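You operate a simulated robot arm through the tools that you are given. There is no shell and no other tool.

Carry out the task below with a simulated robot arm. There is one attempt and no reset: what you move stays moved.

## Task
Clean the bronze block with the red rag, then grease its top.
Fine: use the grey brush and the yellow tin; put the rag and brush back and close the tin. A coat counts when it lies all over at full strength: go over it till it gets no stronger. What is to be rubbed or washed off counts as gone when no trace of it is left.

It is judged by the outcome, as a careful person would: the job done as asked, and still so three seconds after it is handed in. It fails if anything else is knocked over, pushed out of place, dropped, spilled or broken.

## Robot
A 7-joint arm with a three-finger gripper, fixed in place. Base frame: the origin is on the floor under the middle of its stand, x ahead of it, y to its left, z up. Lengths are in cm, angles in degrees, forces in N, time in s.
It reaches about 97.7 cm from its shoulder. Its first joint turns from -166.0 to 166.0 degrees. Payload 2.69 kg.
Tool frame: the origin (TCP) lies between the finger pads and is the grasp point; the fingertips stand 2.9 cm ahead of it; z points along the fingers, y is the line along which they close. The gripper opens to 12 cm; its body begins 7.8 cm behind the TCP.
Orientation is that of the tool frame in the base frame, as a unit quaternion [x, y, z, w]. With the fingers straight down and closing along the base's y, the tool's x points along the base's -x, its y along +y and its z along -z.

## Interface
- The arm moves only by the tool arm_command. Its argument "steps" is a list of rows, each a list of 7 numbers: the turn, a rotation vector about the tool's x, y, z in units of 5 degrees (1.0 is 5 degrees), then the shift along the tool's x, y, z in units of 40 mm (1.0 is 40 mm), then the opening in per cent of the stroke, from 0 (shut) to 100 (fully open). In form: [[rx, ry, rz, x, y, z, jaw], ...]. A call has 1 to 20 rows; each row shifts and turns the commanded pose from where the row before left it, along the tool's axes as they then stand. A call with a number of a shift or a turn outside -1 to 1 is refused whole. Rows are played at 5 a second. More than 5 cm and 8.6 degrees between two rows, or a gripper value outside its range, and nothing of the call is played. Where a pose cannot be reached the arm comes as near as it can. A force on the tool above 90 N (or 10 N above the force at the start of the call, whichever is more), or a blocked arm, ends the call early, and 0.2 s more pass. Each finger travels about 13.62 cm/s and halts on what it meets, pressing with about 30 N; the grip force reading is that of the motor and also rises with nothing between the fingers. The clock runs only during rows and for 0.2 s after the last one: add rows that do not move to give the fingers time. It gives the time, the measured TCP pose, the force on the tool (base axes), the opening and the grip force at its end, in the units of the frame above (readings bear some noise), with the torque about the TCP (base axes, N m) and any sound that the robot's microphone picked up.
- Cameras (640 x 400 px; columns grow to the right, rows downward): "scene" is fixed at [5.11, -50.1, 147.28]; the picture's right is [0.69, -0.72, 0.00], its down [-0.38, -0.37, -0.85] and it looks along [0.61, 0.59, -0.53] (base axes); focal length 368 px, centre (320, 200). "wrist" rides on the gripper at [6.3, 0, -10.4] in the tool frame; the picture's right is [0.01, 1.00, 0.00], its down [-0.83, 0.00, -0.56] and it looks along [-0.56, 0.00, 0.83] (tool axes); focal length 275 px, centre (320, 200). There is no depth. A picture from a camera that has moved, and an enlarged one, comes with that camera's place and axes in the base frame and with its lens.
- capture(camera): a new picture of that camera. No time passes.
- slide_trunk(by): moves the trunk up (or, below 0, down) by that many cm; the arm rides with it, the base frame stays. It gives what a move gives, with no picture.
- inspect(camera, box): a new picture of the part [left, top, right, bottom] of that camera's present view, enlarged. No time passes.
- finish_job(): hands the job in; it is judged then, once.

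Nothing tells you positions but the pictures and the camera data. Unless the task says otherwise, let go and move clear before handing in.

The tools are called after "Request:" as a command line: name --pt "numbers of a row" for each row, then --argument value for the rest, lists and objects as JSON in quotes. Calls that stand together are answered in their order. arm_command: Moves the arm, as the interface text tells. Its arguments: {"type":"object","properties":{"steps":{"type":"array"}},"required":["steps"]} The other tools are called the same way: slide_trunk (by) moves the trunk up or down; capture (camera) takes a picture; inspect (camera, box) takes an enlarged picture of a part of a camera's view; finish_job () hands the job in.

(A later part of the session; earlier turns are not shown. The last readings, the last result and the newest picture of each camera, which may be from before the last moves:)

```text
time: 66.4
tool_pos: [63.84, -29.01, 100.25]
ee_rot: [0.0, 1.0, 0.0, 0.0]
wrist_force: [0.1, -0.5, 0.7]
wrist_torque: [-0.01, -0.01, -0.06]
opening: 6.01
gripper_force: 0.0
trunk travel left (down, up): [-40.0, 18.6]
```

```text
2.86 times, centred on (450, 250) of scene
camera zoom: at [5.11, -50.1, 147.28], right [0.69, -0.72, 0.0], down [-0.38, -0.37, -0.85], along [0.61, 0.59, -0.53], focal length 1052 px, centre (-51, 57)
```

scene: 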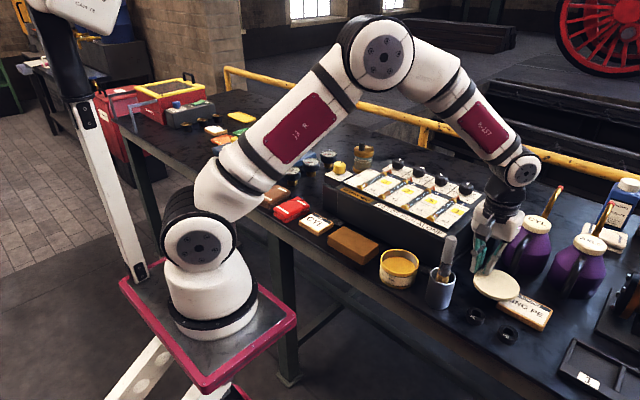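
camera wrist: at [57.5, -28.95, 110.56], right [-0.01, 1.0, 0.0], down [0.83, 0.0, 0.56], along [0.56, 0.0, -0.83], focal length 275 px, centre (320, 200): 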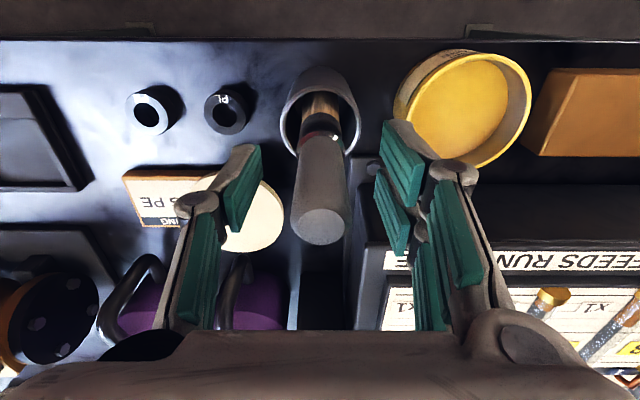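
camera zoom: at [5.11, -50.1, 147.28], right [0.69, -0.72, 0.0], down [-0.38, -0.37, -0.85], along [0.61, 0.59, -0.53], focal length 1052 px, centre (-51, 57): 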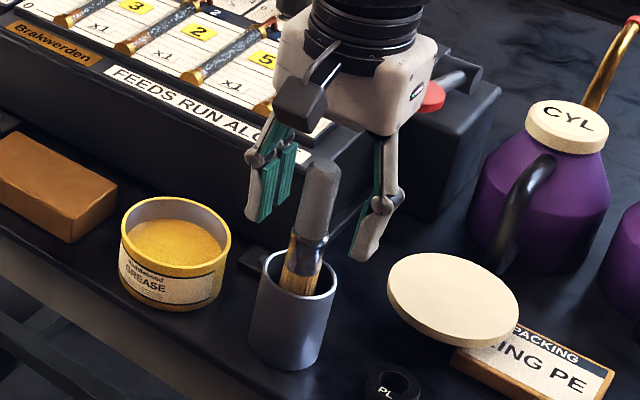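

The handle's top is about 0.5 cm nearer the robot than the TCP. I'll shift slightly and close on the handle.

Request:
arm_command --pt "0 0 0 0.1 0 0 50" --pt "0 0 0 0 0 0 40" --pt "0 0 0 0 0 0 32" --pt "0 0 0 0 0 0 26" --pt "0 0 0 0 0 0 20" --pt "0 0 0 0 0 0 10" --pt "0 0 0 0 0 0 10" --pt "0 0 0 0 0 0 10"

Request:
capture --camera "wrist"

Request:
inspect --camera "scene" --box '[400, 180, 500, 320]'

```text
time: 68.2
tool_pos: [63.5, -29.09, 100.24]
ee_rot: [0.0, 1.0, 0.0, 0.001]
wrist_force: [-0.3, -0.2, -0.9]
wrist_torque: [-0.05, -0.03, 0.02]
opening: 2.02
gripper_force: 29.7
trunk travel left (down, up): [-40.0, 18.6]
```

```text
taken
camera wrist: at [57.1, -28.95, 110.62], right [-0.01, 1.0, 0.0], down [0.83, 0.0, 0.56], along [0.56, 0.0, -0.83], focal length 275 px, centre (320, 200)
```

wrist: 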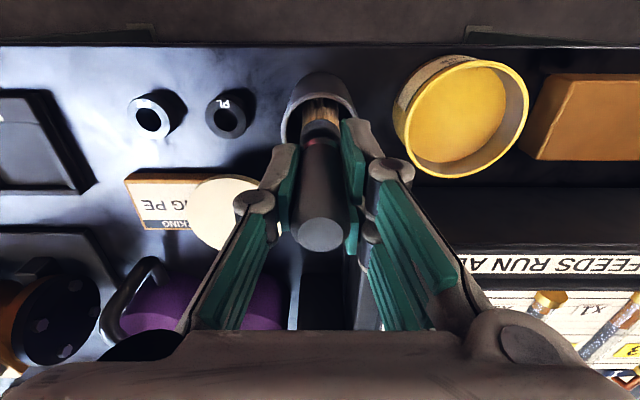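

```text
2.86 times, centred on (450, 250) of scene
camera zoom: at [5.11, -50.1, 147.28], right [0.69, -0.72, 0.0], down [-0.38, -0.37, -0.85], along [0.61, 0.59, -0.53], focal length 1052 px, centre (-51, 57)
```

zoom: 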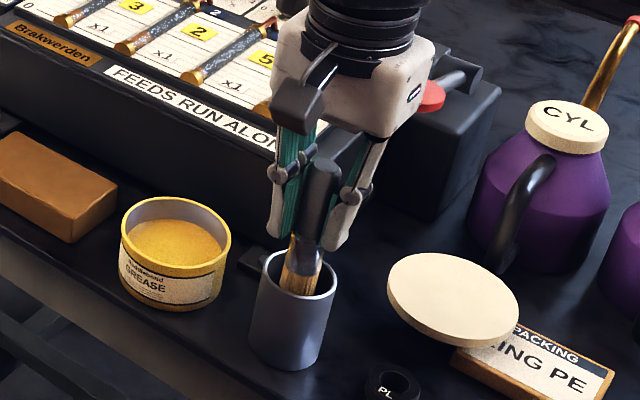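

The handle is held at 2.0 cm. I'll lift the brush straight up out of the cup.

Request:
arm_command --pt "0 0 0 0 0 -0.2 10" --pt "0 0 0 0 0 -0.4 10" --pt "0 0 0 0 0 -0.5 10" --pt "0 0 0 0 0 -0.5 10" --pt "0 0 0 0 0 -0.5 10" --pt "0 0 0 0 0 -0.4 10" --pt "0 0 0 0 0 0 10"

Request:
capture --camera "wrist"

Request:
inspect --camera "scene" --box '[380, 150, 520, 320]'

```text
time: 69.8
tool_pos: [63.48, -29.16, 110.26]
ee_rot: [0.0, 1.0, 0.0, 0.0]
wrist_force: [-0.3, -1.0, 0.0]
wrist_torque: [-0.01, -0.01, 0.0]
opening: 2.06
gripper_force: 30.3
trunk travel left (down, up): [-40.0, 18.6]
```

```text
taken
camera wrist: at [57.14, -29.01, 120.6], right [-0.01, 1.0, 0.0], down [0.83, 0.0, 0.56], along [0.56, 0.0, -0.83], focal length 275 px, centre (320, 200)
```

wrist: 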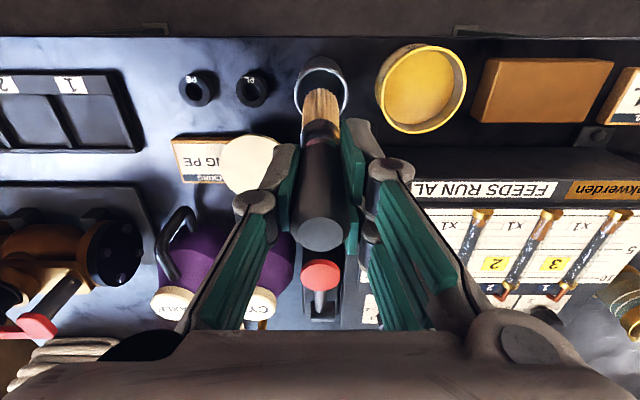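

```text
2.35 times, centred on (450, 235) of scene
camera zoom: at [5.11, -50.1, 147.28], right [0.69, -0.72, 0.0], down [-0.38, -0.37, -0.85], along [0.61, 0.59, -0.53], focal length 867 px, centre (14, 118)
```

zoom: 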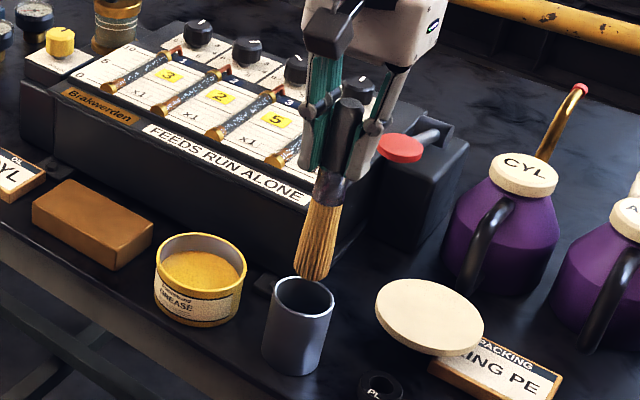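

The brush is out, and its tip should be about 14 cm below the TCP. I'll move over the open tin and lower it in stages to find the grease.

Request:
arm_command --pt "0 0 0 -0.04 0.8 0 10" --pt "0 0 0 -0.04 0.9 0 10" --pt "0 0 0 -0.04 0.94 0 10" --pt "0 0 0 0 0 0 10" --pt "0 0 0 0 0 0.5 10" --pt "0 0 0 0 0 0.4 10" --pt "0 0 0 0 0 0.2 10" --pt "0 0 0 0 0 0 10"

Request:
capture --camera "wrist"

Request:
inspect --camera "scene" --box '[340, 180, 460, 300]'

```text
time: 71.6
tool_pos: [63.75, -18.47, 105.88]
ee_rot: [-0.001, 1.0, 0.0, 0.0]
wrist_force: [0.0, -0.2, -0.3]
wrist_torque: [0.0, -0.01, 0.0]
opening: 2.02
gripper_force: 29.9
trunk travel left (down, up): [-40.0, 18.6]
```

```text
taken
camera wrist: at [57.55, -18.47, 116.21], right [-0.01, 1.0, 0.0], down [0.83, 0.0, 0.56], along [0.56, 0.0, -0.83], focal length 275 px, centre (320, 200)
```

wrist: 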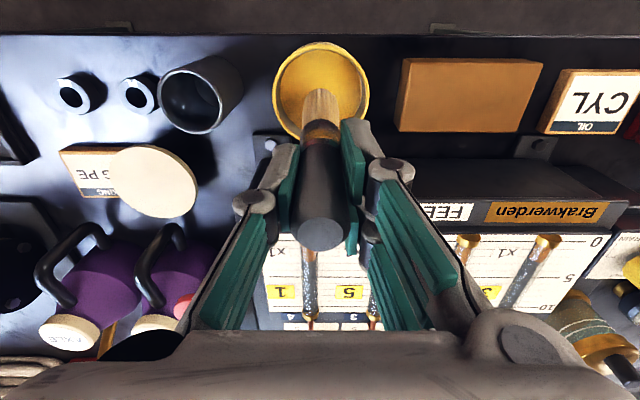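

```text
3.33 times, centred on (400, 240) of scene
camera zoom: at [5.11, -50.1, 147.28], right [0.69, -0.72, 0.0], down [-0.38, -0.37, -0.85], along [0.61, 0.59, -0.53], focal length 1228 px, centre (53, 67)
```

zoom: 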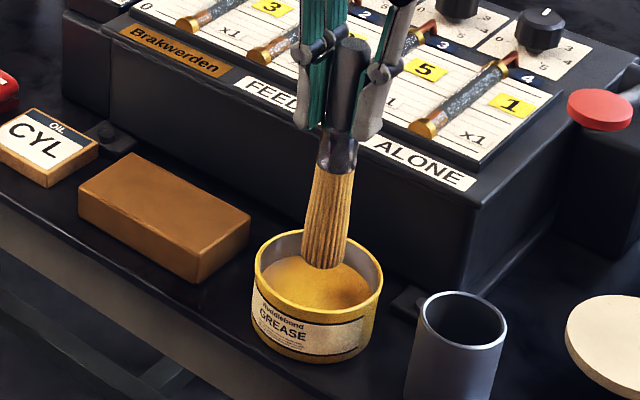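

The bristles are centred over the tin, just above its rim. I'll lower toward the grease surface in small steps.

Request:
arm_command --pt "0 0 0 0 0 0.2 10" --pt "0 0 0 0 0 0.2 10" --pt "0 0 0 0 0 0.1 10" --pt "0 0 0 0 0 0 10"

Request:
inspect --camera "scene" --box '[370, 220, 450, 300]'

Request:
arm_command --pt "0 0 0 0 0 0.1 10" --pt "0 0 0 0 0 0.1 10" --pt "0 0 0 0 0 0 10"

Request:
inspect --camera "scene" --box '[370, 220, 450, 300]'

```text
time: 72.6
tool_pos: [63.91, -18.44, 103.88]
ee_rot: [-0.001, 1.0, 0.0, 0.0]
wrist_force: [0.3, -0.3, -1.3]
wrist_torque: [0.03, 0.02, 0.02]
opening: 2.01
gripper_force: 30.4
trunk travel left (down, up): [-40.0, 18.6]
```

```text
5.00 times, centred on (410, 260) of scene
camera zoom: at [5.11, -50.1, 147.28], right [0.69, -0.72, 0.0], down [-0.38, -0.37, -0.85], along [0.61, 0.59, -0.53], focal length 1842 px, centre (-130, -100)
```

zoom: 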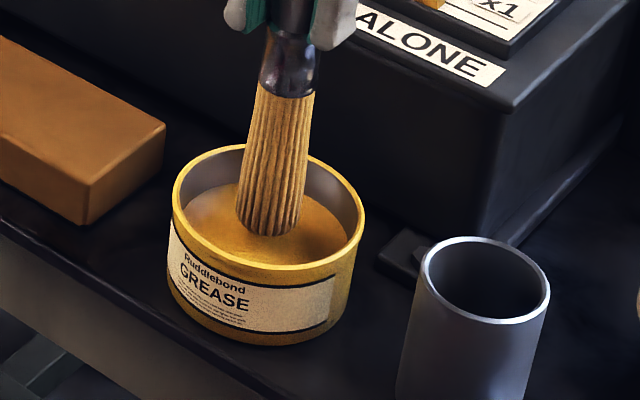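

```text
time: 73.4
tool_pos: [64.05, -18.49, 102.98]
ee_rot: [0.0, 1.0, 0.001, 0.001]
wrist_force: [-0.4, -0.3, -1.3]
wrist_torque: [-0.03, 0.02, 0.0]
opening: 2.01
gripper_force: 29.8
trunk travel left (down, up): [-40.0, 18.6]
```

```text
5.00 times, centred on (410, 260) of scene
camera zoom: at [5.11, -50.1, 147.28], right [0.69, -0.72, 0.0], down [-0.38, -0.37, -0.85], along [0.61, 0.59, -0.53], focal length 1842 px, centre (-130, -100)
```

zoom: 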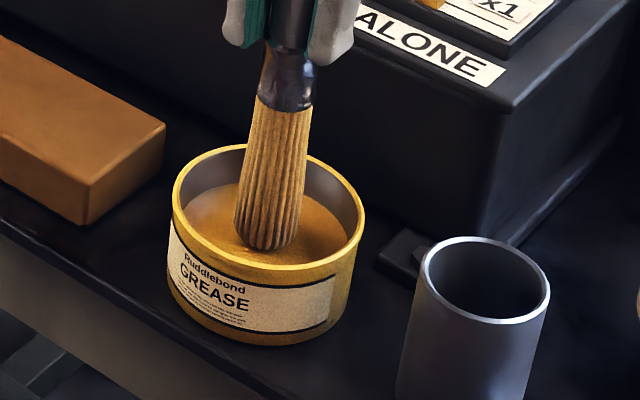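

Request:
arm_command --pt "0 0 0 0 0 0.1 10" --pt "0 0 0 0 0 0.1 10" --pt "0 0 0 0 0 0 10"

Request:
inspect --camera "scene" --box '[370, 220, 450, 300]'

```text
time: 74.2
tool_pos: [63.89, -18.41, 102.36]
ee_rot: [-0.001, 1.0, -0.001, 0.002]
wrist_force: [2.1, -0.2, 25.9]
wrist_torque: [-0.02, -0.25, 0.04]
opening: 2.04
gripper_force: 30.0
trunk travel left (down, up): [-40.0, 18.6]
```

```text
5.00 times, centred on (410, 260) of scene
camera zoom: at [5.11, -50.1, 147.28], right [0.69, -0.72, 0.0], down [-0.38, -0.37, -0.85], along [0.61, 0.59, -0.53], focal length 1842 px, centre (-130, -100)
```

zoom: 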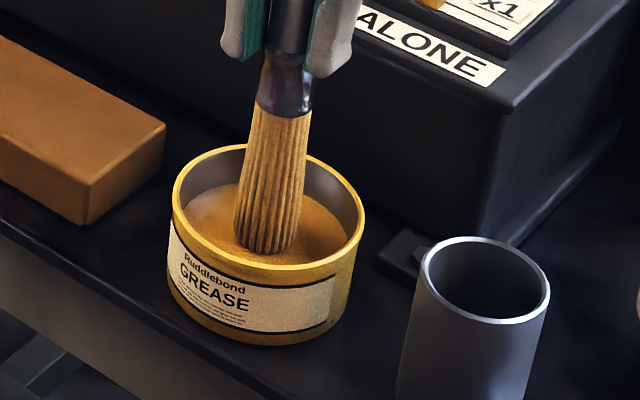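

The bristles are pressing on the grease at about 26 N. I'll ease off and swirl slightly to load the brush.

Request:
arm_command --pt "0 0 0 0 0 -0.04 10" --pt "0 0 0 0 0 0 10"

Request:
arm_command --pt "0 0 0 0.1 0 0 10" --pt "0 0 0 0 0.1 0 10" --pt "0 0 0 -0.1 0.1 0 10" --pt "0 0 0 -0.1 -0.1 0 10" --pt "0 0 0 0 -0.1 0 10" --pt "0 0 0 0.1 -0.1 0 10" --pt "0 0 0 0.1 0 0 10" --pt "0 0 0 -0.1 0.1 0 10" --pt "0 0 0 0 0 0 10"

Request:
inspect --camera "scene" --box '[370, 220, 450, 300]'

```text
time: 74.8
tool_pos: [63.88, -18.43, 102.39]
ee_rot: [-0.001, 1.0, -0.001, -0.001]
wrist_force: [3.9, 0.7, 7.1]
wrist_torque: [0.0, -0.47, 0.01]
opening: 2.02
gripper_force: 30.4
trunk travel left (down, up): [-40.0, 18.6]
```

```text
time: 76.8
tool_pos: [63.98, -18.5, 102.49]
ee_rot: [0.0, 1.0, 0.0, -0.001]
wrist_force: [0.4, -0.1, -0.1]
wrist_torque: [0.01, 0.02, -0.01]
opening: 2.0
gripper_force: 30.1
trunk travel left (down, up): [-40.0, 18.6]
```

```text
5.00 times, centred on (410, 260) of scene
camera zoom: at [5.11, -50.1, 147.28], right [0.69, -0.72, 0.0], down [-0.38, -0.37, -0.85], along [0.61, 0.59, -0.53], focal length 1842 px, centre (-130, -100)
```

zoom: 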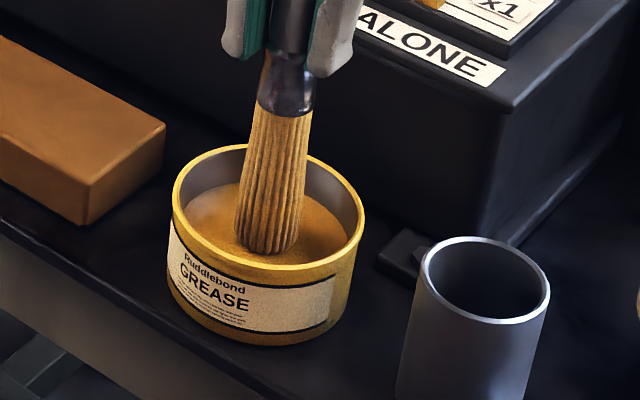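

Request:
arm_command --pt "0 0 0 0 0 0.03 10" --pt "0 0 0 0 0 0 10" --pt "0 0 0 0 0 -0.03 10" --pt "0 0 0 0 0 -0.5 10" --pt "0 0 0 0 0 -0.7 10" --pt "0 0 0 0 0 0 10"

Request:
inspect --camera "scene" --box '[370, 200, 450, 300]'

Request:
capture --camera "wrist"

```text
time: 78.2
tool_pos: [64.02, -18.46, 107.14]
ee_rot: [0.0, 1.0, 0.0, 0.0]
wrist_force: [0.0, 0.5, 0.4]
wrist_torque: [0.01, 0.04, 0.02]
opening: 1.99
gripper_force: 30.2
trunk travel left (down, up): [-40.0, 18.6]
```

```text
4.00 times, centred on (410, 250) of scene
camera zoom: at [5.11, -50.1, 147.28], right [0.69, -0.72, 0.0], down [-0.38, -0.37, -0.85], along [0.61, 0.59, -0.53], focal length 1473 px, centre (-40, 0)
```

zoom: 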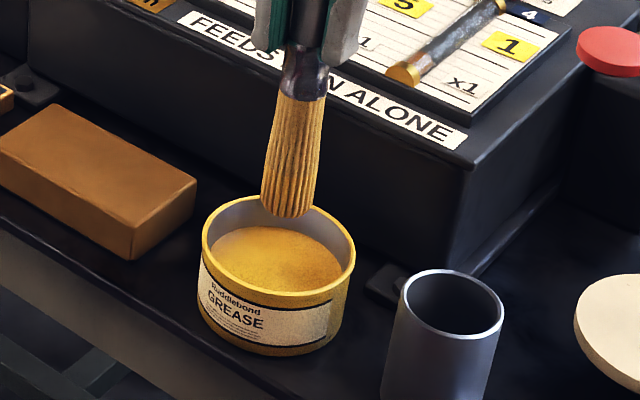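

```text
taken
camera wrist: at [57.62, -18.42, 117.61], right [-0.01, 1.0, 0.0], down [0.83, 0.0, 0.56], along [0.56, 0.0, -0.83], focal length 275 px, centre (320, 200)
```

wrist: 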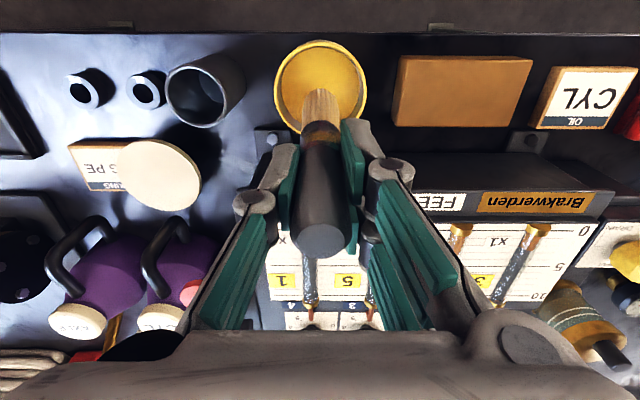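

I can't yet tell how well the brush is loaded, so I'll try it on the block. I'll move over the block's near-left corner and lower carefully to contact.

Request:
arm_command --pt "0 0 0 0 0.8 0 10" --pt "0 0 0 0.2 0.8 0 10" --pt "0 0 0 0.2 0.64 0 10" --pt "0 0 0 0 0 0.4 10" --pt "0 0 0 0 0 0.4 10" --pt "0 0 0 0 0 0.15 10" --pt "0 0 0 0 0 0 10"

Request:
inspect --camera "scene" --box '[320, 190, 420, 290]'

```text
time: 79.8
tool_pos: [62.4, -9.57, 103.39]
ee_rot: [0.001, 1.0, 0.0, 0.0]
wrist_force: [-0.1, -0.6, -0.3]
wrist_torque: [0.0, 0.01, -0.04]
opening: 2.0
gripper_force: 30.3
trunk travel left (down, up): [-40.0, 18.6]
```

```text
4.00 times, centred on (370, 240) of scene
camera zoom: at [5.11, -50.1, 147.28], right [0.69, -0.72, 0.0], down [-0.38, -0.37, -0.85], along [0.61, 0.59, -0.53], focal length 1473 px, centre (120, 40)
```

zoom: 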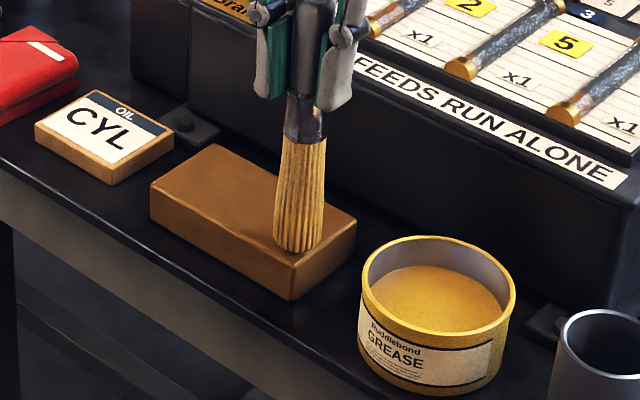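

Request:
arm_command --pt "0 0 0 0 0 0.1 10" --pt "0 0 0 0 0 0 10"

Request:
arm_command --pt "0 0 0 0 0 0.05 10" --pt "0 0 0 0 0 0 10"

Request:
arm_command --pt "0 0 0 0 0 0.03 10" --pt "0 0 0 0 0 0 10"

```text
time: 80.4
tool_pos: [62.4, -9.58, 103.1]
ee_rot: [-0.001, 1.0, 0.0, 0.0]
wrist_force: [-0.1, 0.4, -0.2]
wrist_torque: [0.0, -0.03, 0.0]
opening: 2.0
gripper_force: 30.0
trunk travel left (down, up): [-40.0, 18.6]
```

```text
time: 81.0
tool_pos: [62.37, -9.5, 102.75]
ee_rot: [0.0, 1.0, 0.0, 0.0]
wrist_force: [0.1, 0.2, -0.6]
wrist_torque: [-0.02, 0.04, 0.02]
opening: 2.02
gripper_force: 29.7
trunk travel left (down, up): [-40.0, 18.6]
```

```text
time: 81.6
tool_pos: [62.34, -9.56, 102.79]
ee_rot: [0.0, 1.0, 0.0, 0.0]
wrist_force: [0.0, 0.5, -1.7]
wrist_torque: [0.03, 0.03, 0.04]
opening: 2.04
gripper_force: 29.9
trunk travel left (down, up): [-40.0, 18.6]
```

Request:
arm_command --pt "0 0 0 0 0 0.04 10" --pt "0 0 0 0 0 0 10"

Request:
arm_command --pt "0 0 0 0 0 0.03 10" --pt "0 0 0 0 0 0 10"

Request:
inspect --camera "scene" --box '[320, 190, 420, 290]'

```text
time: 82.2
tool_pos: [62.4, -9.55, 102.65]
ee_rot: [0.0, 1.0, -0.001, 0.001]
wrist_force: [-2.5, 1.3, 20.0]
wrist_torque: [0.09, 0.33, -0.01]
opening: 2.01
gripper_force: 30.0
trunk travel left (down, up): [-40.0, 18.6]
```

```text
time: 82.8
tool_pos: [62.37, -9.48, 102.44]
ee_rot: [0.0, 1.0, 0.0, 0.002]
wrist_force: [2.4, 0.8, 26.5]
wrist_torque: [-0.03, -0.28, 0.04]
opening: 2.01
gripper_force: 30.2
trunk travel left (down, up): [-40.0, 18.6]
```

```text
4.00 times, centred on (370, 240) of scene
camera zoom: at [5.11, -50.1, 147.28], right [0.69, -0.72, 0.0], down [-0.38, -0.37, -0.85], along [0.61, 0.59, -0.53], focal length 1473 px, centre (120, 40)
```

zoom: 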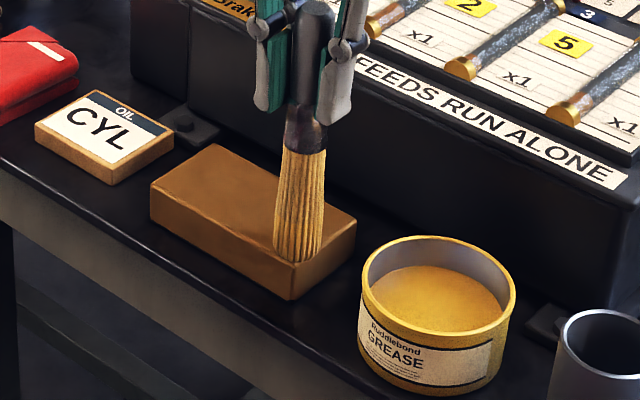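

Contact is at TCP z ≈ 102.6. I'll ease the pressure and make a trial stroke along the block.

Request:
arm_command --pt "0 0 0 0 0 -0.035 10" --pt "0 0 0 0 0.12 0 10" --pt "0 0 0 0 0.2 0 10" --pt "0 0 0 0 0.2 0 10" --pt "0 0 0 0 0.2 0 10" --pt "0 0 0 0 0.2 0 10" --pt "0 0 0 0 0 0 10"

Request:
inspect --camera "scene" --box '[320, 190, 420, 290]'

```text
time: 84.4
tool_pos: [62.48, -5.95, 102.66]
ee_rot: [-0.001, 1.0, 0.0, 0.001]
wrist_force: [-0.3, 0.0, -0.7]
wrist_torque: [0.04, -0.01, -0.01]
opening: 2.01
gripper_force: 30.0
trunk travel left (down, up): [-40.0, 18.6]
```

```text
4.00 times, centred on (370, 240) of scene
camera zoom: at [5.11, -50.1, 147.28], right [0.69, -0.72, 0.0], down [-0.38, -0.37, -0.85], along [0.61, 0.59, -0.53], focal length 1473 px, centre (120, 40)
```

zoom: 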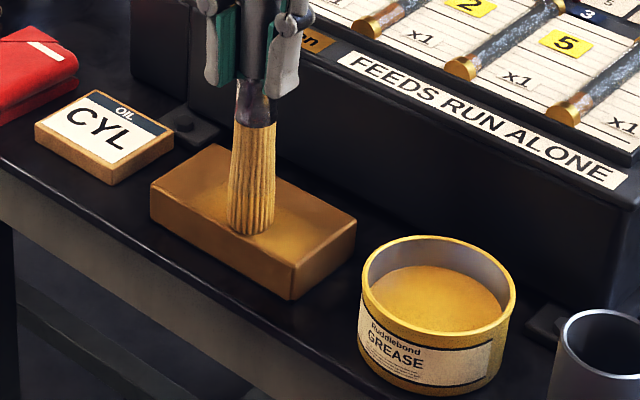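

Request:
inspect --camera "scene" --box '[340, 225, 385, 265]'

Request:
arm_command --pt "0 0 0 0 0 0.03 10" --pt "0 0 0 0 0 0 10"

```text
10.00 times, centred on (362, 245) of scene
camera zoom: at [5.11, -50.1, 147.28], right [0.69, -0.72, 0.0], down [-0.38, -0.37, -0.85], along [0.61, 0.59, -0.53], focal length 3683 px, centre (-105, -250)
```

zoom: 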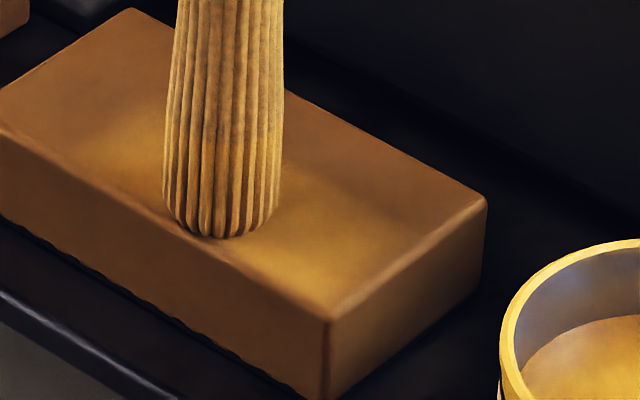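

```text
time: 85.0
tool_pos: [62.47, -5.83, 102.43]
ee_rot: [0.0, 1.0, 0.0, 0.0]
wrist_force: [0.4, 0.9, 11.0]
wrist_torque: [0.17, 0.08, -0.01]
opening: 2.02
gripper_force: 30.5
trunk travel left (down, up): [-40.0, 18.6]
```

A yellow coat is appearing along the stroke. I'll continue with full-length rows at this pressure, stepping across the block.

Request:
arm_command --pt "0 0 0 0 0.24 0 10" --pt "0 0 0 0 0.24 0 10" --pt "0 0 0 0 0.24 0 10" --pt "0 0 0 0 0.24 0 10" --pt "0 0 0 0 0.24 0 10" --pt "0 0 0 0 0.24 0 10" --pt "0 0 0 0 0.16 0 10" --pt "0 0 0 -0.2 0 0.005 10" --pt "0 0 0 -0.2 0 0 10" --pt "0 0 0 0 0 0 10"

Request:
inspect --camera "scene" --box '[320, 200, 400, 270]'

```text
time: 87.2
tool_pos: [63.99, 0.63, 102.51]
ee_rot: [-0.002, 1.0, 0.0, 0.0]
wrist_force: [-3.2, 1.0, 9.4]
wrist_torque: [0.15, 0.38, 0.07]
opening: 2.01
gripper_force: 29.9
trunk travel left (down, up): [-40.0, 18.6]
```

```text
5.71 times, centred on (360, 235) of scene
camera zoom: at [5.11, -50.1, 147.28], right [0.69, -0.72, 0.0], down [-0.38, -0.37, -0.85], along [0.61, 0.59, -0.53], focal length 2105 px, centre (91, 0)
```

zoom: 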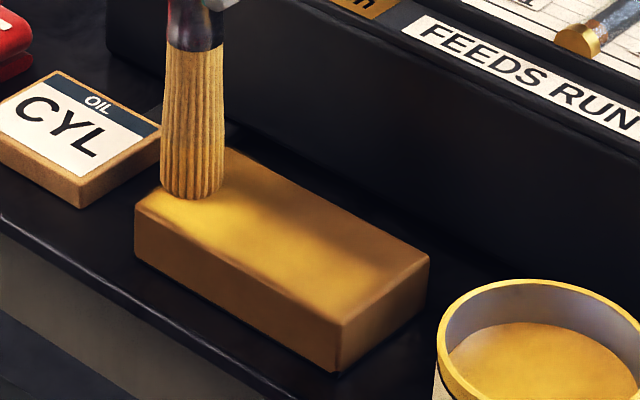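

Request:
arm_command --pt "0 0 0 0 -0.24 0.003 10" --pt "0 0 0 0 -0.24 0 10" --pt "0 0 0 0 -0.24 0 10" --pt "0 0 0 0 -0.24 0.003 10" --pt "0 0 0 0 -0.24 0 10" --pt "0 0 0 0 -0.24 0 10" --pt "0 0 0 0 -0.24 0.003 10" --pt "0 0 0 0 -0.24 0 10" --pt "0 0 0 0 -0.24 0 10" --pt "0 0 0 0 -0.24 0 10" --pt "0 0 0 0 -0.24 0 10" --pt "0 0 0 -0.2 0 0 10" --pt "0 0 0 -0.2 0 0 10" --pt "0 0 0 0 0 0 10"

Request:
inspect --camera "scene" --box '[320, 200, 400, 270]'

```text
time: 90.2
tool_pos: [65.47, -10.0, 102.37]
ee_rot: [0.0, 1.0, 0.001, 0.0]
wrist_force: [-6.6, -1.5, 18.3]
wrist_torque: [-0.19, 0.6, 0.01]
opening: 2.02
gripper_force: 29.8
trunk travel left (down, up): [-40.0, 18.6]
```

```text
5.71 times, centred on (360, 235) of scene
camera zoom: at [5.11, -50.1, 147.28], right [0.69, -0.72, 0.0], down [-0.38, -0.37, -0.85], along [0.61, 0.59, -0.53], focal length 2105 px, centre (91, 0)
```

zoom: 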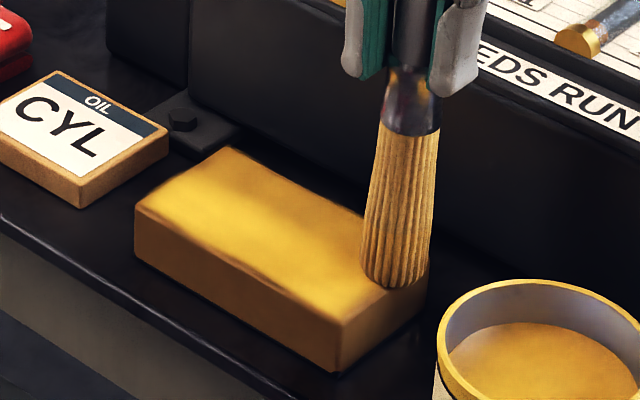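

The coat is building up well. I'll do the next two rows toward the far edge.

Request:
arm_command --pt "0 0 0 0 0.245 -0.005 10" --pt "0 0 0 0 0.245 0 10" --pt "0 0 0 0 0.245 0 10" --pt "0 0 0 0 0.245 0 10" --pt "0 0 0 0 0.245 0 10" --pt "0 0 0 0 0.245 0 10" --pt "0 0 0 0 0.245 0 10" --pt "0 0 0 0 0.245 0 10" --pt "0 0 0 0 0.245 0 10" --pt "0 0 0 0 0.245 0 10" --pt "0 0 0 0 0.245 0 10" --pt "0 0 0 -0.2 0 0 10" --pt "0 0 0 -0.18 0 0 10" --pt "0 0 0 0 0 0 10"

Request:
arm_command --pt "0 0 0 0 -0.245 0.003 10" --pt "0 0 0 0 -0.245 0 10" --pt "0 0 0 0 -0.245 0 10" --pt "0 0 0 0 -0.245 0 10" --pt "0 0 0 0 -0.245 0 10" --pt "0 0 0 0 -0.245 0 10" --pt "0 0 0 0 -0.245 0 10" --pt "0 0 0 0 -0.245 0 10" --pt "0 0 0 0 -0.245 0 10" --pt "0 0 0 0 -0.245 0 10" --pt "0 0 0 0 -0.245 0 10" --pt "0 0 0 0 0 0 10"

Request:
inspect --camera "scene" --box '[320, 200, 400, 270]'

```text
time: 93.2
tool_pos: [67.13, 0.72, 102.39]
ee_rot: [0.0, 1.0, 0.0, 0.0]
wrist_force: [-0.3, 0.0, -0.2]
wrist_torque: [0.02, 0.0, -0.01]
opening: 2.02
gripper_force: 29.8
trunk travel left (down, up): [-40.0, 18.6]
```

```text
time: 95.8
tool_pos: [67.19, -10.07, 102.5]
ee_rot: [0.0, 1.0, 0.0, 0.0]
wrist_force: [0.1, -0.1, 0.1]
wrist_torque: [0.03, 0.02, -0.01]
opening: 2.06
gripper_force: 30.2
trunk travel left (down, up): [-40.0, 18.6]
```

```text
5.71 times, centred on (360, 235) of scene
camera zoom: at [5.11, -50.1, 147.28], right [0.69, -0.72, 0.0], down [-0.38, -0.37, -0.85], along [0.61, 0.59, -0.53], focal length 2105 px, centre (91, 0)
```

zoom: 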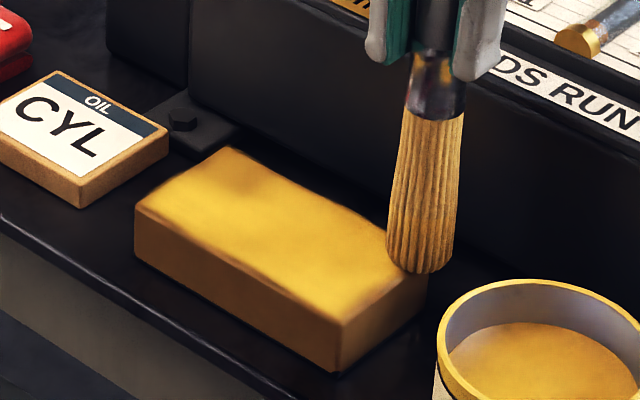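

Contact was lost on the last row, probably because the handle slipped up a little. I'll press down again gently and redo the far row.

Request:
arm_command --pt "0 0 0 0.05 0.05 0.03 10" --pt "0 0 0 0 0 0 10"

Request:
arm_command --pt "0 0 0 0 0 0.02 10" --pt "0 0 0 0 0 0 10"

```text
time: 96.4
tool_pos: [66.95, -9.91, 102.36]
ee_rot: [-0.001, 1.0, -0.001, 0.002]
wrist_force: [1.9, -1.9, 9.7]
wrist_torque: [-0.25, -0.38, -0.02]
opening: 2.03
gripper_force: 29.8
trunk travel left (down, up): [-40.0, 18.6]
```

```text
time: 97.0
tool_pos: [66.94, -9.86, 102.26]
ee_rot: [0.0, 1.0, 0.0, 0.002]
wrist_force: [1.7, -3.6, 26.1]
wrist_torque: [-0.2, -0.36, -0.03]
opening: 2.01
gripper_force: 29.8
trunk travel left (down, up): [-40.0, 18.6]
```

Request:
arm_command --pt "0 0 0 0 0 -0.012 10" --pt "0 0 0 0 0.24 0 10" --pt "0 0 0 0 0.24 0 10" --pt "0 0 0 0 0.24 0 10" --pt "0 0 0 0 0.24 0 10" --pt "0 0 0 0 0.24 0.003 10" --pt "0 0 0 0 0.24 0 10" --pt "0 0 0 0 0.24 0 10" --pt "0 0 0 0 0.24 0.003 10" --pt "0 0 0 0 0.24 0 10" --pt "0 0 0 0 0.24 0 10" --pt "0 0 0 0 0.24 0 10" --pt "0 0 0 0 0 0 10"

Request:
inspect --camera "scene" --box '[320, 200, 400, 270]'

```text
time: 99.8
tool_pos: [66.8, 0.75, 102.25]
ee_rot: [-0.001, 1.0, 0.0, 0.001]
wrist_force: [-0.2, -4.3, 20.3]
wrist_torque: [-0.49, 0.0, 0.04]
opening: 2.01
gripper_force: 30.4
trunk travel left (down, up): [-40.0, 18.6]
```

```text
5.71 times, centred on (360, 235) of scene
camera zoom: at [5.11, -50.1, 147.28], right [0.69, -0.72, 0.0], down [-0.38, -0.37, -0.85], along [0.61, 0.59, -0.53], focal length 2105 px, centre (91, 0)
```

zoom: 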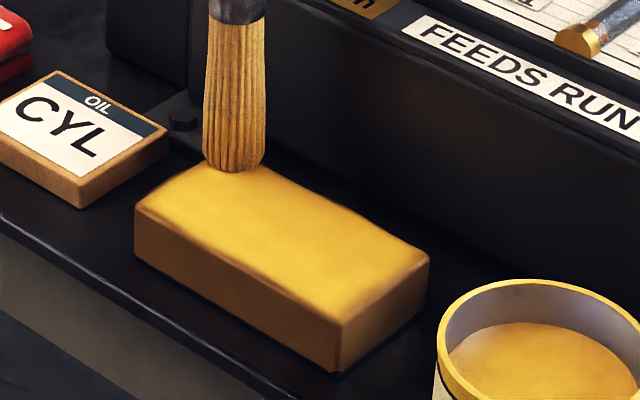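

Coverage looks good already. I'll redip for a fresh load and go over everything again so the coat reaches full strength. First I'll make one more return stroke on the far row.

Request:
arm_command --pt "0 0 0 0 -0.24 0 10" --pt "0 0 0 0 -0.24 0 10" --pt "0 0 0 0 -0.24 0 10" --pt "0 0 0 0 -0.24 0 10" --pt "0 0 0 0 -0.24 0 10" --pt "0 0 0 0 -0.24 0 10" --pt "0 0 0 0 -0.24 0 10" --pt "0 0 0 0 -0.24 0 10" --pt "0 0 0 0 -0.24 0 10" --pt "0 0 0 0 -0.24 0 10" --pt "0 0 0 0 -0.24 0 10" --pt "0 0 0 0 -0.1 0 10" --pt "0 0 0 0 0 0 10"

Request:
arm_command --pt "0 0 0 0 0 -0.5 10" --pt "0 0 0 0 0 -0.6 10" --pt "0 0 0 0.3 -0.8 0 10" --pt "0 0 0 0.35 -0.8 0 10" --pt "0 0 0 0 -0.4 0 10" --pt "0 0 0 0 0 0 10"

Request:
inspect --camera "scene" --box '[320, 200, 400, 270]'

Request:
capture --camera "wrist"

```text
time: 102.6
tool_pos: [66.94, -10.23, 102.23]
ee_rot: [-0.001, 1.0, 0.0, 0.001]
wrist_force: [-0.9, -0.3, -0.2]
wrist_torque: [-0.02, -0.02, 0.02]
opening: 2.02
gripper_force: 29.7
trunk travel left (down, up): [-40.0, 18.6]
```

```text
time: 104.0
tool_pos: [64.22, -18.21, 106.74]
ee_rot: [-0.001, 1.0, 0.0, 0.0]
wrist_force: [-0.9, 0.0, -0.7]
wrist_torque: [0.0, 0.01, -0.01]
opening: 2.0
gripper_force: 30.1
trunk travel left (down, up): [-40.0, 18.6]
```

```text
5.71 times, centred on (360, 235) of scene
camera zoom: at [5.11, -50.1, 147.28], right [0.69, -0.72, 0.0], down [-0.38, -0.37, -0.85], along [0.61, 0.59, -0.53], focal length 2105 px, centre (91, 0)
```

zoom: 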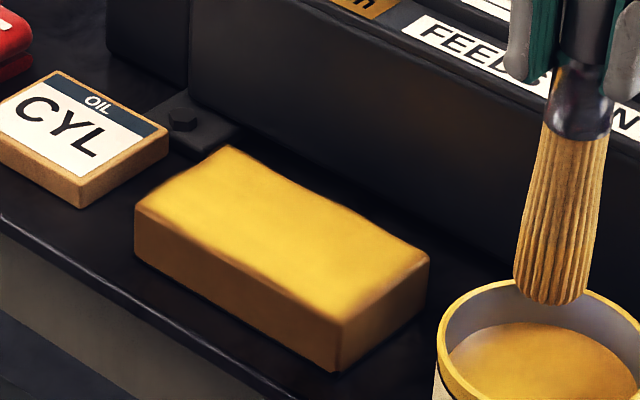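

```text
taken
camera wrist: at [57.86, -18.18, 117.08], right [-0.01, 1.0, 0.0], down [0.83, 0.0, 0.56], along [0.56, 0.0, -0.83], focal length 275 px, centre (320, 200)
```

wrist: 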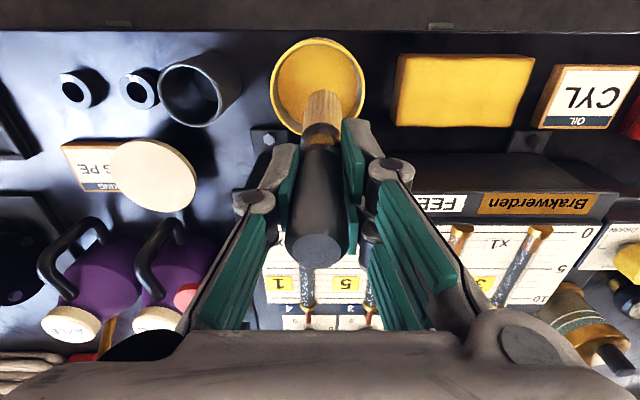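

Request:
inspect --camera "wrist" --box '[380, 40, 550, 140]'

Request:
inspect --camera "scene" --box '[330, 220, 380, 265]'

```text
3.76 times, centred on (465, 90) of wrist
camera zoom: at [57.86, -18.18, 117.08], right [-0.01, 1.0, 0.0], down [0.83, 0.0, 0.56], along [0.56, 0.0, -0.83], focal length 1036 px, centre (-226, 614)
```

zoom: 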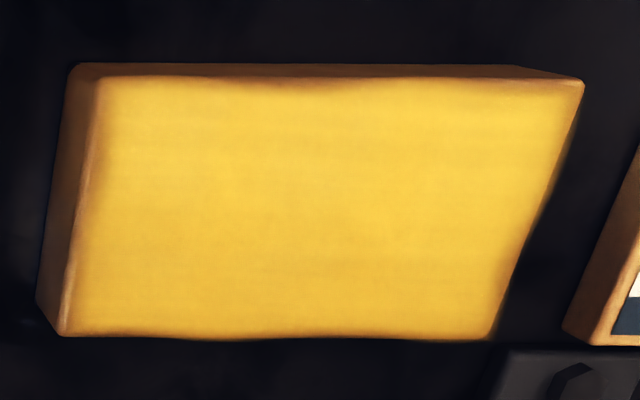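

```text
8.89 times, centred on (355, 242) of scene
camera zoom: at [5.11, -50.1, 147.28], right [0.69, -0.72, 0.0], down [-0.38, -0.37, -0.85], along [0.61, 0.59, -0.53], focal length 3274 px, centre (9, -178)
```

zoom: 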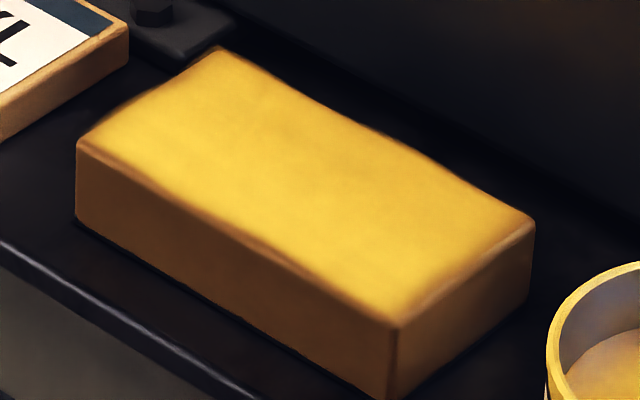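

The coat is strong over most of the top, with slightly weaker strips along the near and left edges. I'll redip and go over it again, paying attention to the edges.

Request:
arm_command --pt "0 0 0 0.05 -0.06 0.5 10" --pt "0 0 0 0 0 0.4 10" --pt "0 0 0 0 0 0.15 10" --pt "0 0 0 0 0 0.05 10" --pt "0 0 0 0 0 0 10"

Request:
arm_command --pt "0 0 0 0 0 0.04 10" --pt "0 0 0 0 0 0 10"

```text
time: 105.2
tool_pos: [64.19, -18.49, 102.22]
ee_rot: [0.0, 1.0, 0.0, 0.0]
wrist_force: [-0.8, -0.1, -1.1]
wrist_torque: [-0.02, -0.02, -0.03]
opening: 1.99
gripper_force: 30.2
trunk travel left (down, up): [-40.0, 18.6]
```

```text
time: 105.8
tool_pos: [64.13, -18.58, 102.03]
ee_rot: [0.0, 1.0, 0.001, 0.0]
wrist_force: [-0.7, -0.8, -0.7]
wrist_torque: [0.06, 0.0, -0.02]
opening: 2.02
gripper_force: 29.8
trunk travel left (down, up): [-40.0, 18.6]
```

Request:
arm_command --pt "0 0 0 0 0 0.03 10" --pt "0 0 0 0 0 0 10"

Request:
arm_command --pt "0 0 0 0 0 0.02 10" --pt "0 0 0 0 0 0 10"

```text
time: 106.4
tool_pos: [64.01, -18.45, 101.85]
ee_rot: [0.0, 1.0, 0.0, 0.0]
wrist_force: [0.1, -0.1, -0.8]
wrist_torque: [-0.05, -0.04, 0.02]
opening: 1.99
gripper_force: 30.0
trunk travel left (down, up): [-40.0, 18.6]
```

```text
time: 107.0
tool_pos: [63.97, -18.49, 101.97]
ee_rot: [0.0, 1.0, 0.0, 0.001]
wrist_force: [0.1, 0.2, 5.4]
wrist_torque: [0.06, -0.02, -0.02]
opening: 2.02
gripper_force: 29.8
trunk travel left (down, up): [-40.0, 18.6]
```

Request:
arm_command --pt "0 0 0 0.1 0 0.01 10" --pt "0 0 0 0 0.1 0 10" --pt "0 0 0 -0.1 0.05 0 10" --pt "0 0 0 -0.1 -0.1 0 10" --pt "0 0 0 0 -0.1 0 10" --pt "0 0 0 0.1 0.05 0 10" --pt "0 0 0 0 0 0 10" --pt "0 0 0 0 0 -0.4 10" --pt "0 0 0 0 0 -0.7 10" --pt "0 0 0 0.2 0.7 0 10" --pt "0 0 0 0.2 0.7 0 10" --pt "0 0 0 0.15 0.5 0 10" --pt "0 0 0 0 0 0 10" --pt "0 0 0 0 0 0.5 10" --pt "0 0 0 0 0 0.4 10" --pt "0 0 0 0 0 0 10"

```text
time: 110.4
tool_pos: [61.78, -10.77, 102.55]
ee_rot: [-0.001, 1.0, 0.001, 0.0]
wrist_force: [0.2, -0.4, -0.3]
wrist_torque: [0.0, 0.02, 0.0]
opening: 2.03
gripper_force: 29.9
trunk travel left (down, up): [-40.0, 18.6]
```

Request:
arm_command --pt "0 0 0 0 0.05 0.08 10" --pt "0 0 0 0 0 0 10"

Request:
arm_command --pt "0 0 0 0 0 0.04 10" --pt "0 0 0 0 0 0 10"

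```text
time: 111.0
tool_pos: [61.9, -10.51, 102.28]
ee_rot: [0.0, 1.0, 0.0, 0.0]
wrist_force: [-0.1, -0.2, -0.1]
wrist_torque: [0.0, 0.0, -0.03]
opening: 2.03
gripper_force: 30.2
trunk travel left (down, up): [-40.0, 18.6]
```

```text
time: 111.6
tool_pos: [61.76, -10.57, 102.15]
ee_rot: [-0.001, 1.0, 0.0, 0.0]
wrist_force: [0.6, -0.3, -1.3]
wrist_torque: [0.01, -0.01, 0.01]
opening: 2.0
gripper_force: 30.1
trunk travel left (down, up): [-40.0, 18.6]
```

Request:
arm_command --pt "0 0 0 0 0 0.03 10" --pt "0 0 0 0 0 0 10"

Request:
arm_command --pt "0 0 0 0 0 0.02 10" --pt "0 0 0 0 0 0 10"

Request:
inspect --camera "scene" --box '[320, 200, 420, 290]'

```text
time: 112.2
tool_pos: [61.9, -10.62, 102.06]
ee_rot: [-0.001, 1.0, 0.0, 0.001]
wrist_force: [-0.6, 1.0, 12.5]
wrist_torque: [0.08, 0.04, 0.01]
opening: 1.98
gripper_force: 30.0
trunk travel left (down, up): [-40.0, 18.6]
```

```text
time: 112.8
tool_pos: [61.81, -10.64, 102.11]
ee_rot: [0.0, 1.0, 0.001, 0.002]
wrist_force: [-0.5, 0.2, 27.3]
wrist_torque: [0.11, -0.03, -0.01]
opening: 2.03
gripper_force: 30.1
trunk travel left (down, up): [-40.0, 18.6]
```

```text
4.44 times, centred on (370, 245) of scene
camera zoom: at [5.11, -50.1, 147.28], right [0.69, -0.72, 0.0], down [-0.38, -0.37, -0.85], along [0.61, 0.59, -0.53], focal length 1637 px, centre (98, 0)
```

zoom: 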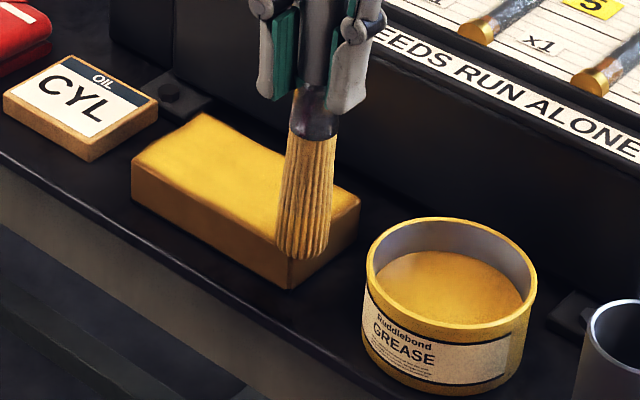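

Request:
arm_command --pt "0 0 0 0 0 -0.012 10" --pt "0 0 0 0 0.242 0 10" --pt "0 0 0 0 0.242 0 10" --pt "0 0 0 0 0.242 0 10" --pt "0 0 0 0.01 0.242 0.002 10" --pt "0 0 0 0.01 0.242 0 10" --pt "0 0 0 0.01 0.242 0.002 10" --pt "0 0 0 0.01 0.242 0 10" --pt "0 0 0 0.01 0.242 0.002 10" --pt "0 0 0 0 0.242 0 10" --pt "0 0 0 0 0.242 0 10" --pt "0 0 0 0 0.242 0 10" --pt "0 0 0 0 0.242 0 10" --pt "0 0 0 0 0 0 10"

Request:
inspect --camera "scene" --box '[320, 200, 400, 270]'

```text
time: 115.8
tool_pos: [61.52, 0.99, 102.04]
ee_rot: [-0.001, 1.0, -0.001, 0.0]
wrist_force: [-0.7, -2.2, 11.9]
wrist_torque: [-0.31, 0.08, -0.02]
opening: 2.01
gripper_force: 30.0
trunk travel left (down, up): [-40.0, 18.6]
```

```text
5.71 times, centred on (360, 235) of scene
camera zoom: at [5.11, -50.1, 147.28], right [0.69, -0.72, 0.0], down [-0.38, -0.37, -0.85], along [0.61, 0.59, -0.53], focal length 2105 px, centre (91, 0)
```

zoom: 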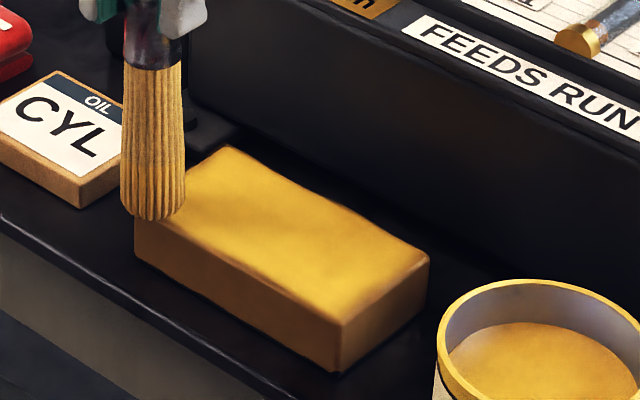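

The near edge is coated now. I'll continue around the perimeter: right end, far edge, then left end.

Request:
arm_command --pt "0 0 0 -0.24 0 0 10" --pt "0 0 0 -0.24 0 0 10" --pt "0 0 0 -0.24 0 0 10" --pt "0 0 0 -0.24 0 0 10" --pt "0 0 0 -0.24 0 0 10" --pt "0 0 0 -0.24 0 0 10" --pt "0 0 0 -0.03 0 0 10" --pt "0 0 0 0 0 0 10"

Request:
arm_command --pt "0 0 0 0 -0.242 0.005 10" --pt "0 0 0 0 -0.242 0 10" --pt "0 0 0 0 -0.242 0 10" --pt "0 0 0 0 -0.242 0 10" --pt "0 0 0 0 -0.242 0 10" --pt "0 0 0 0 -0.242 0 10" --pt "0 0 0 0 -0.242 0 10" --pt "0 0 0 0 -0.242 0 10" --pt "0 0 0 0 -0.242 0 10" --pt "0 0 0 0 -0.242 0 10" --pt "0 0 0 0 -0.242 0 10" --pt "0 0 0 0 -0.242 0 10" --pt "0 0 0 0 0 0 10"

Request:
inspect --camera "scene" --box '[320, 200, 400, 270]'

```text
time: 117.6
tool_pos: [67.48, 0.94, 101.87]
ee_rot: [0.0, 1.0, 0.0, 0.0]
wrist_force: [-3.8, -1.0, 11.3]
wrist_torque: [-0.04, 0.59, 0.03]
opening: 2.0
gripper_force: 30.0
trunk travel left (down, up): [-40.0, 18.6]
```

```text
time: 120.4
tool_pos: [67.37, -10.78, 101.92]
ee_rot: [0.0, 1.0, 0.0, -0.001]
wrist_force: [-1.1, 0.5, 1.9]
wrist_torque: [0.07, 0.13, -0.01]
opening: 2.02
gripper_force: 30.0
trunk travel left (down, up): [-40.0, 18.6]
```

```text
5.71 times, centred on (360, 235) of scene
camera zoom: at [5.11, -50.1, 147.28], right [0.69, -0.72, 0.0], down [-0.38, -0.37, -0.85], along [0.61, 0.59, -0.53], focal length 2105 px, centre (91, 0)
```

zoom: 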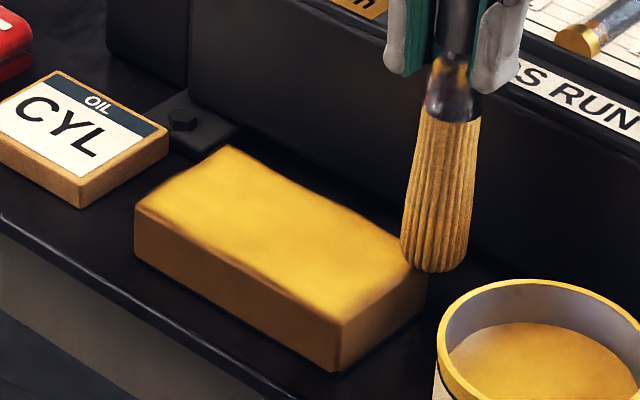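

Request:
arm_command --pt "0 0 0 0 0.02 0.025 10" --pt "0 0 0 0.23 0 0 10" --pt "0 0 0 0.23 0 0 10" --pt "0 0 0 0.23 0 0 10" --pt "0 0 0 0.23 0 0 10" --pt "0 0 0 0.23 0 0 10" --pt "0 0 0 0.22 0 0 10" --pt "0 0 0 0 0 0 10"

Request:
inspect --camera "scene" --box '[320, 200, 400, 270]'

```text
time: 122.2
tool_pos: [61.95, -10.56, 101.9]
ee_rot: [0.0, 1.0, 0.001, 0.0]
wrist_force: [4.1, 0.1, 18.1]
wrist_torque: [-0.04, -0.64, 0.0]
opening: 1.99
gripper_force: 30.1
trunk travel left (down, up): [-40.0, 18.6]
```

```text
5.71 times, centred on (360, 235) of scene
camera zoom: at [5.11, -50.1, 147.28], right [0.69, -0.72, 0.0], down [-0.38, -0.37, -0.85], along [0.61, 0.59, -0.53], focal length 2105 px, centre (91, 0)
```

zoom: 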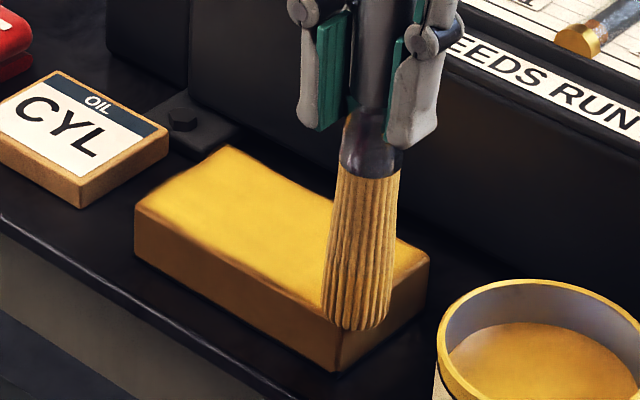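

Now another serpentine over the interior for full strength.

Request:
arm_command --pt "0 0 0 -0.12 0 -0.003 10" --pt "0 0 0 0 0.24 0 10" --pt "0 0 0 0 0.24 0 10" --pt "0 0 0 0 0.24 0 10" --pt "0 0 0 0 0.24 0 10" --pt "0 0 0 0 0.24 0 10" --pt "0 0 0 0 0.24 0 10" --pt "0 0 0 0 0.24 0 10" --pt "0 0 0 0 0.24 0 10" --pt "0 0 0 0 0.24 0 10" --pt "0 0 0 0 0.24 0 10" --pt "0 0 0 0 0.24 0 10" --pt "0 0 0 0 0.2 0 10" --pt "0 0 0 -0.2 0 0 10" --pt "0 0 0 -0.2 0 0 10" --pt "0 0 0 0 0 0 10"

Request:
arm_command --pt "0 0 0 0 -0.24 0.005 10" --pt "0 0 0 0 -0.24 0 10" --pt "0 0 0 0 -0.24 0 10" --pt "0 0 0 0 -0.24 0 10" --pt "0 0 0 0 -0.24 0 10" --pt "0 0 0 0 -0.24 0 10" --pt "0 0 0 0 -0.24 0 10" --pt "0 0 0 0 -0.24 0 10" --pt "0 0 0 0 -0.24 0 10" --pt "0 0 0 0 -0.24 0 10" --pt "0 0 0 0 -0.24 0 10" --pt "0 0 0 0 -0.2 0 10" --pt "0 0 0 -0.2 0 0 10" --pt "0 0 0 -0.2 0 0 10" --pt "0 0 0 0 0 0 10"

```text
time: 125.6
tool_pos: [64.17, 0.82, 101.85]
ee_rot: [0.0, 1.0, 0.001, 0.0]
wrist_force: [-0.7, -0.6, -0.8]
wrist_torque: [-0.02, -0.02, 0.03]
opening: 2.01
gripper_force: 29.6
trunk travel left (down, up): [-40.0, 18.6]
```

```text
time: 128.8
tool_pos: [65.73, -10.52, 101.91]
ee_rot: [-0.001, 1.0, 0.0, 0.001]
wrist_force: [-0.1, -0.6, -0.3]
wrist_torque: [0.01, 0.01, 0.0]
opening: 2.03
gripper_force: 30.2
trunk travel left (down, up): [-40.0, 18.6]
```

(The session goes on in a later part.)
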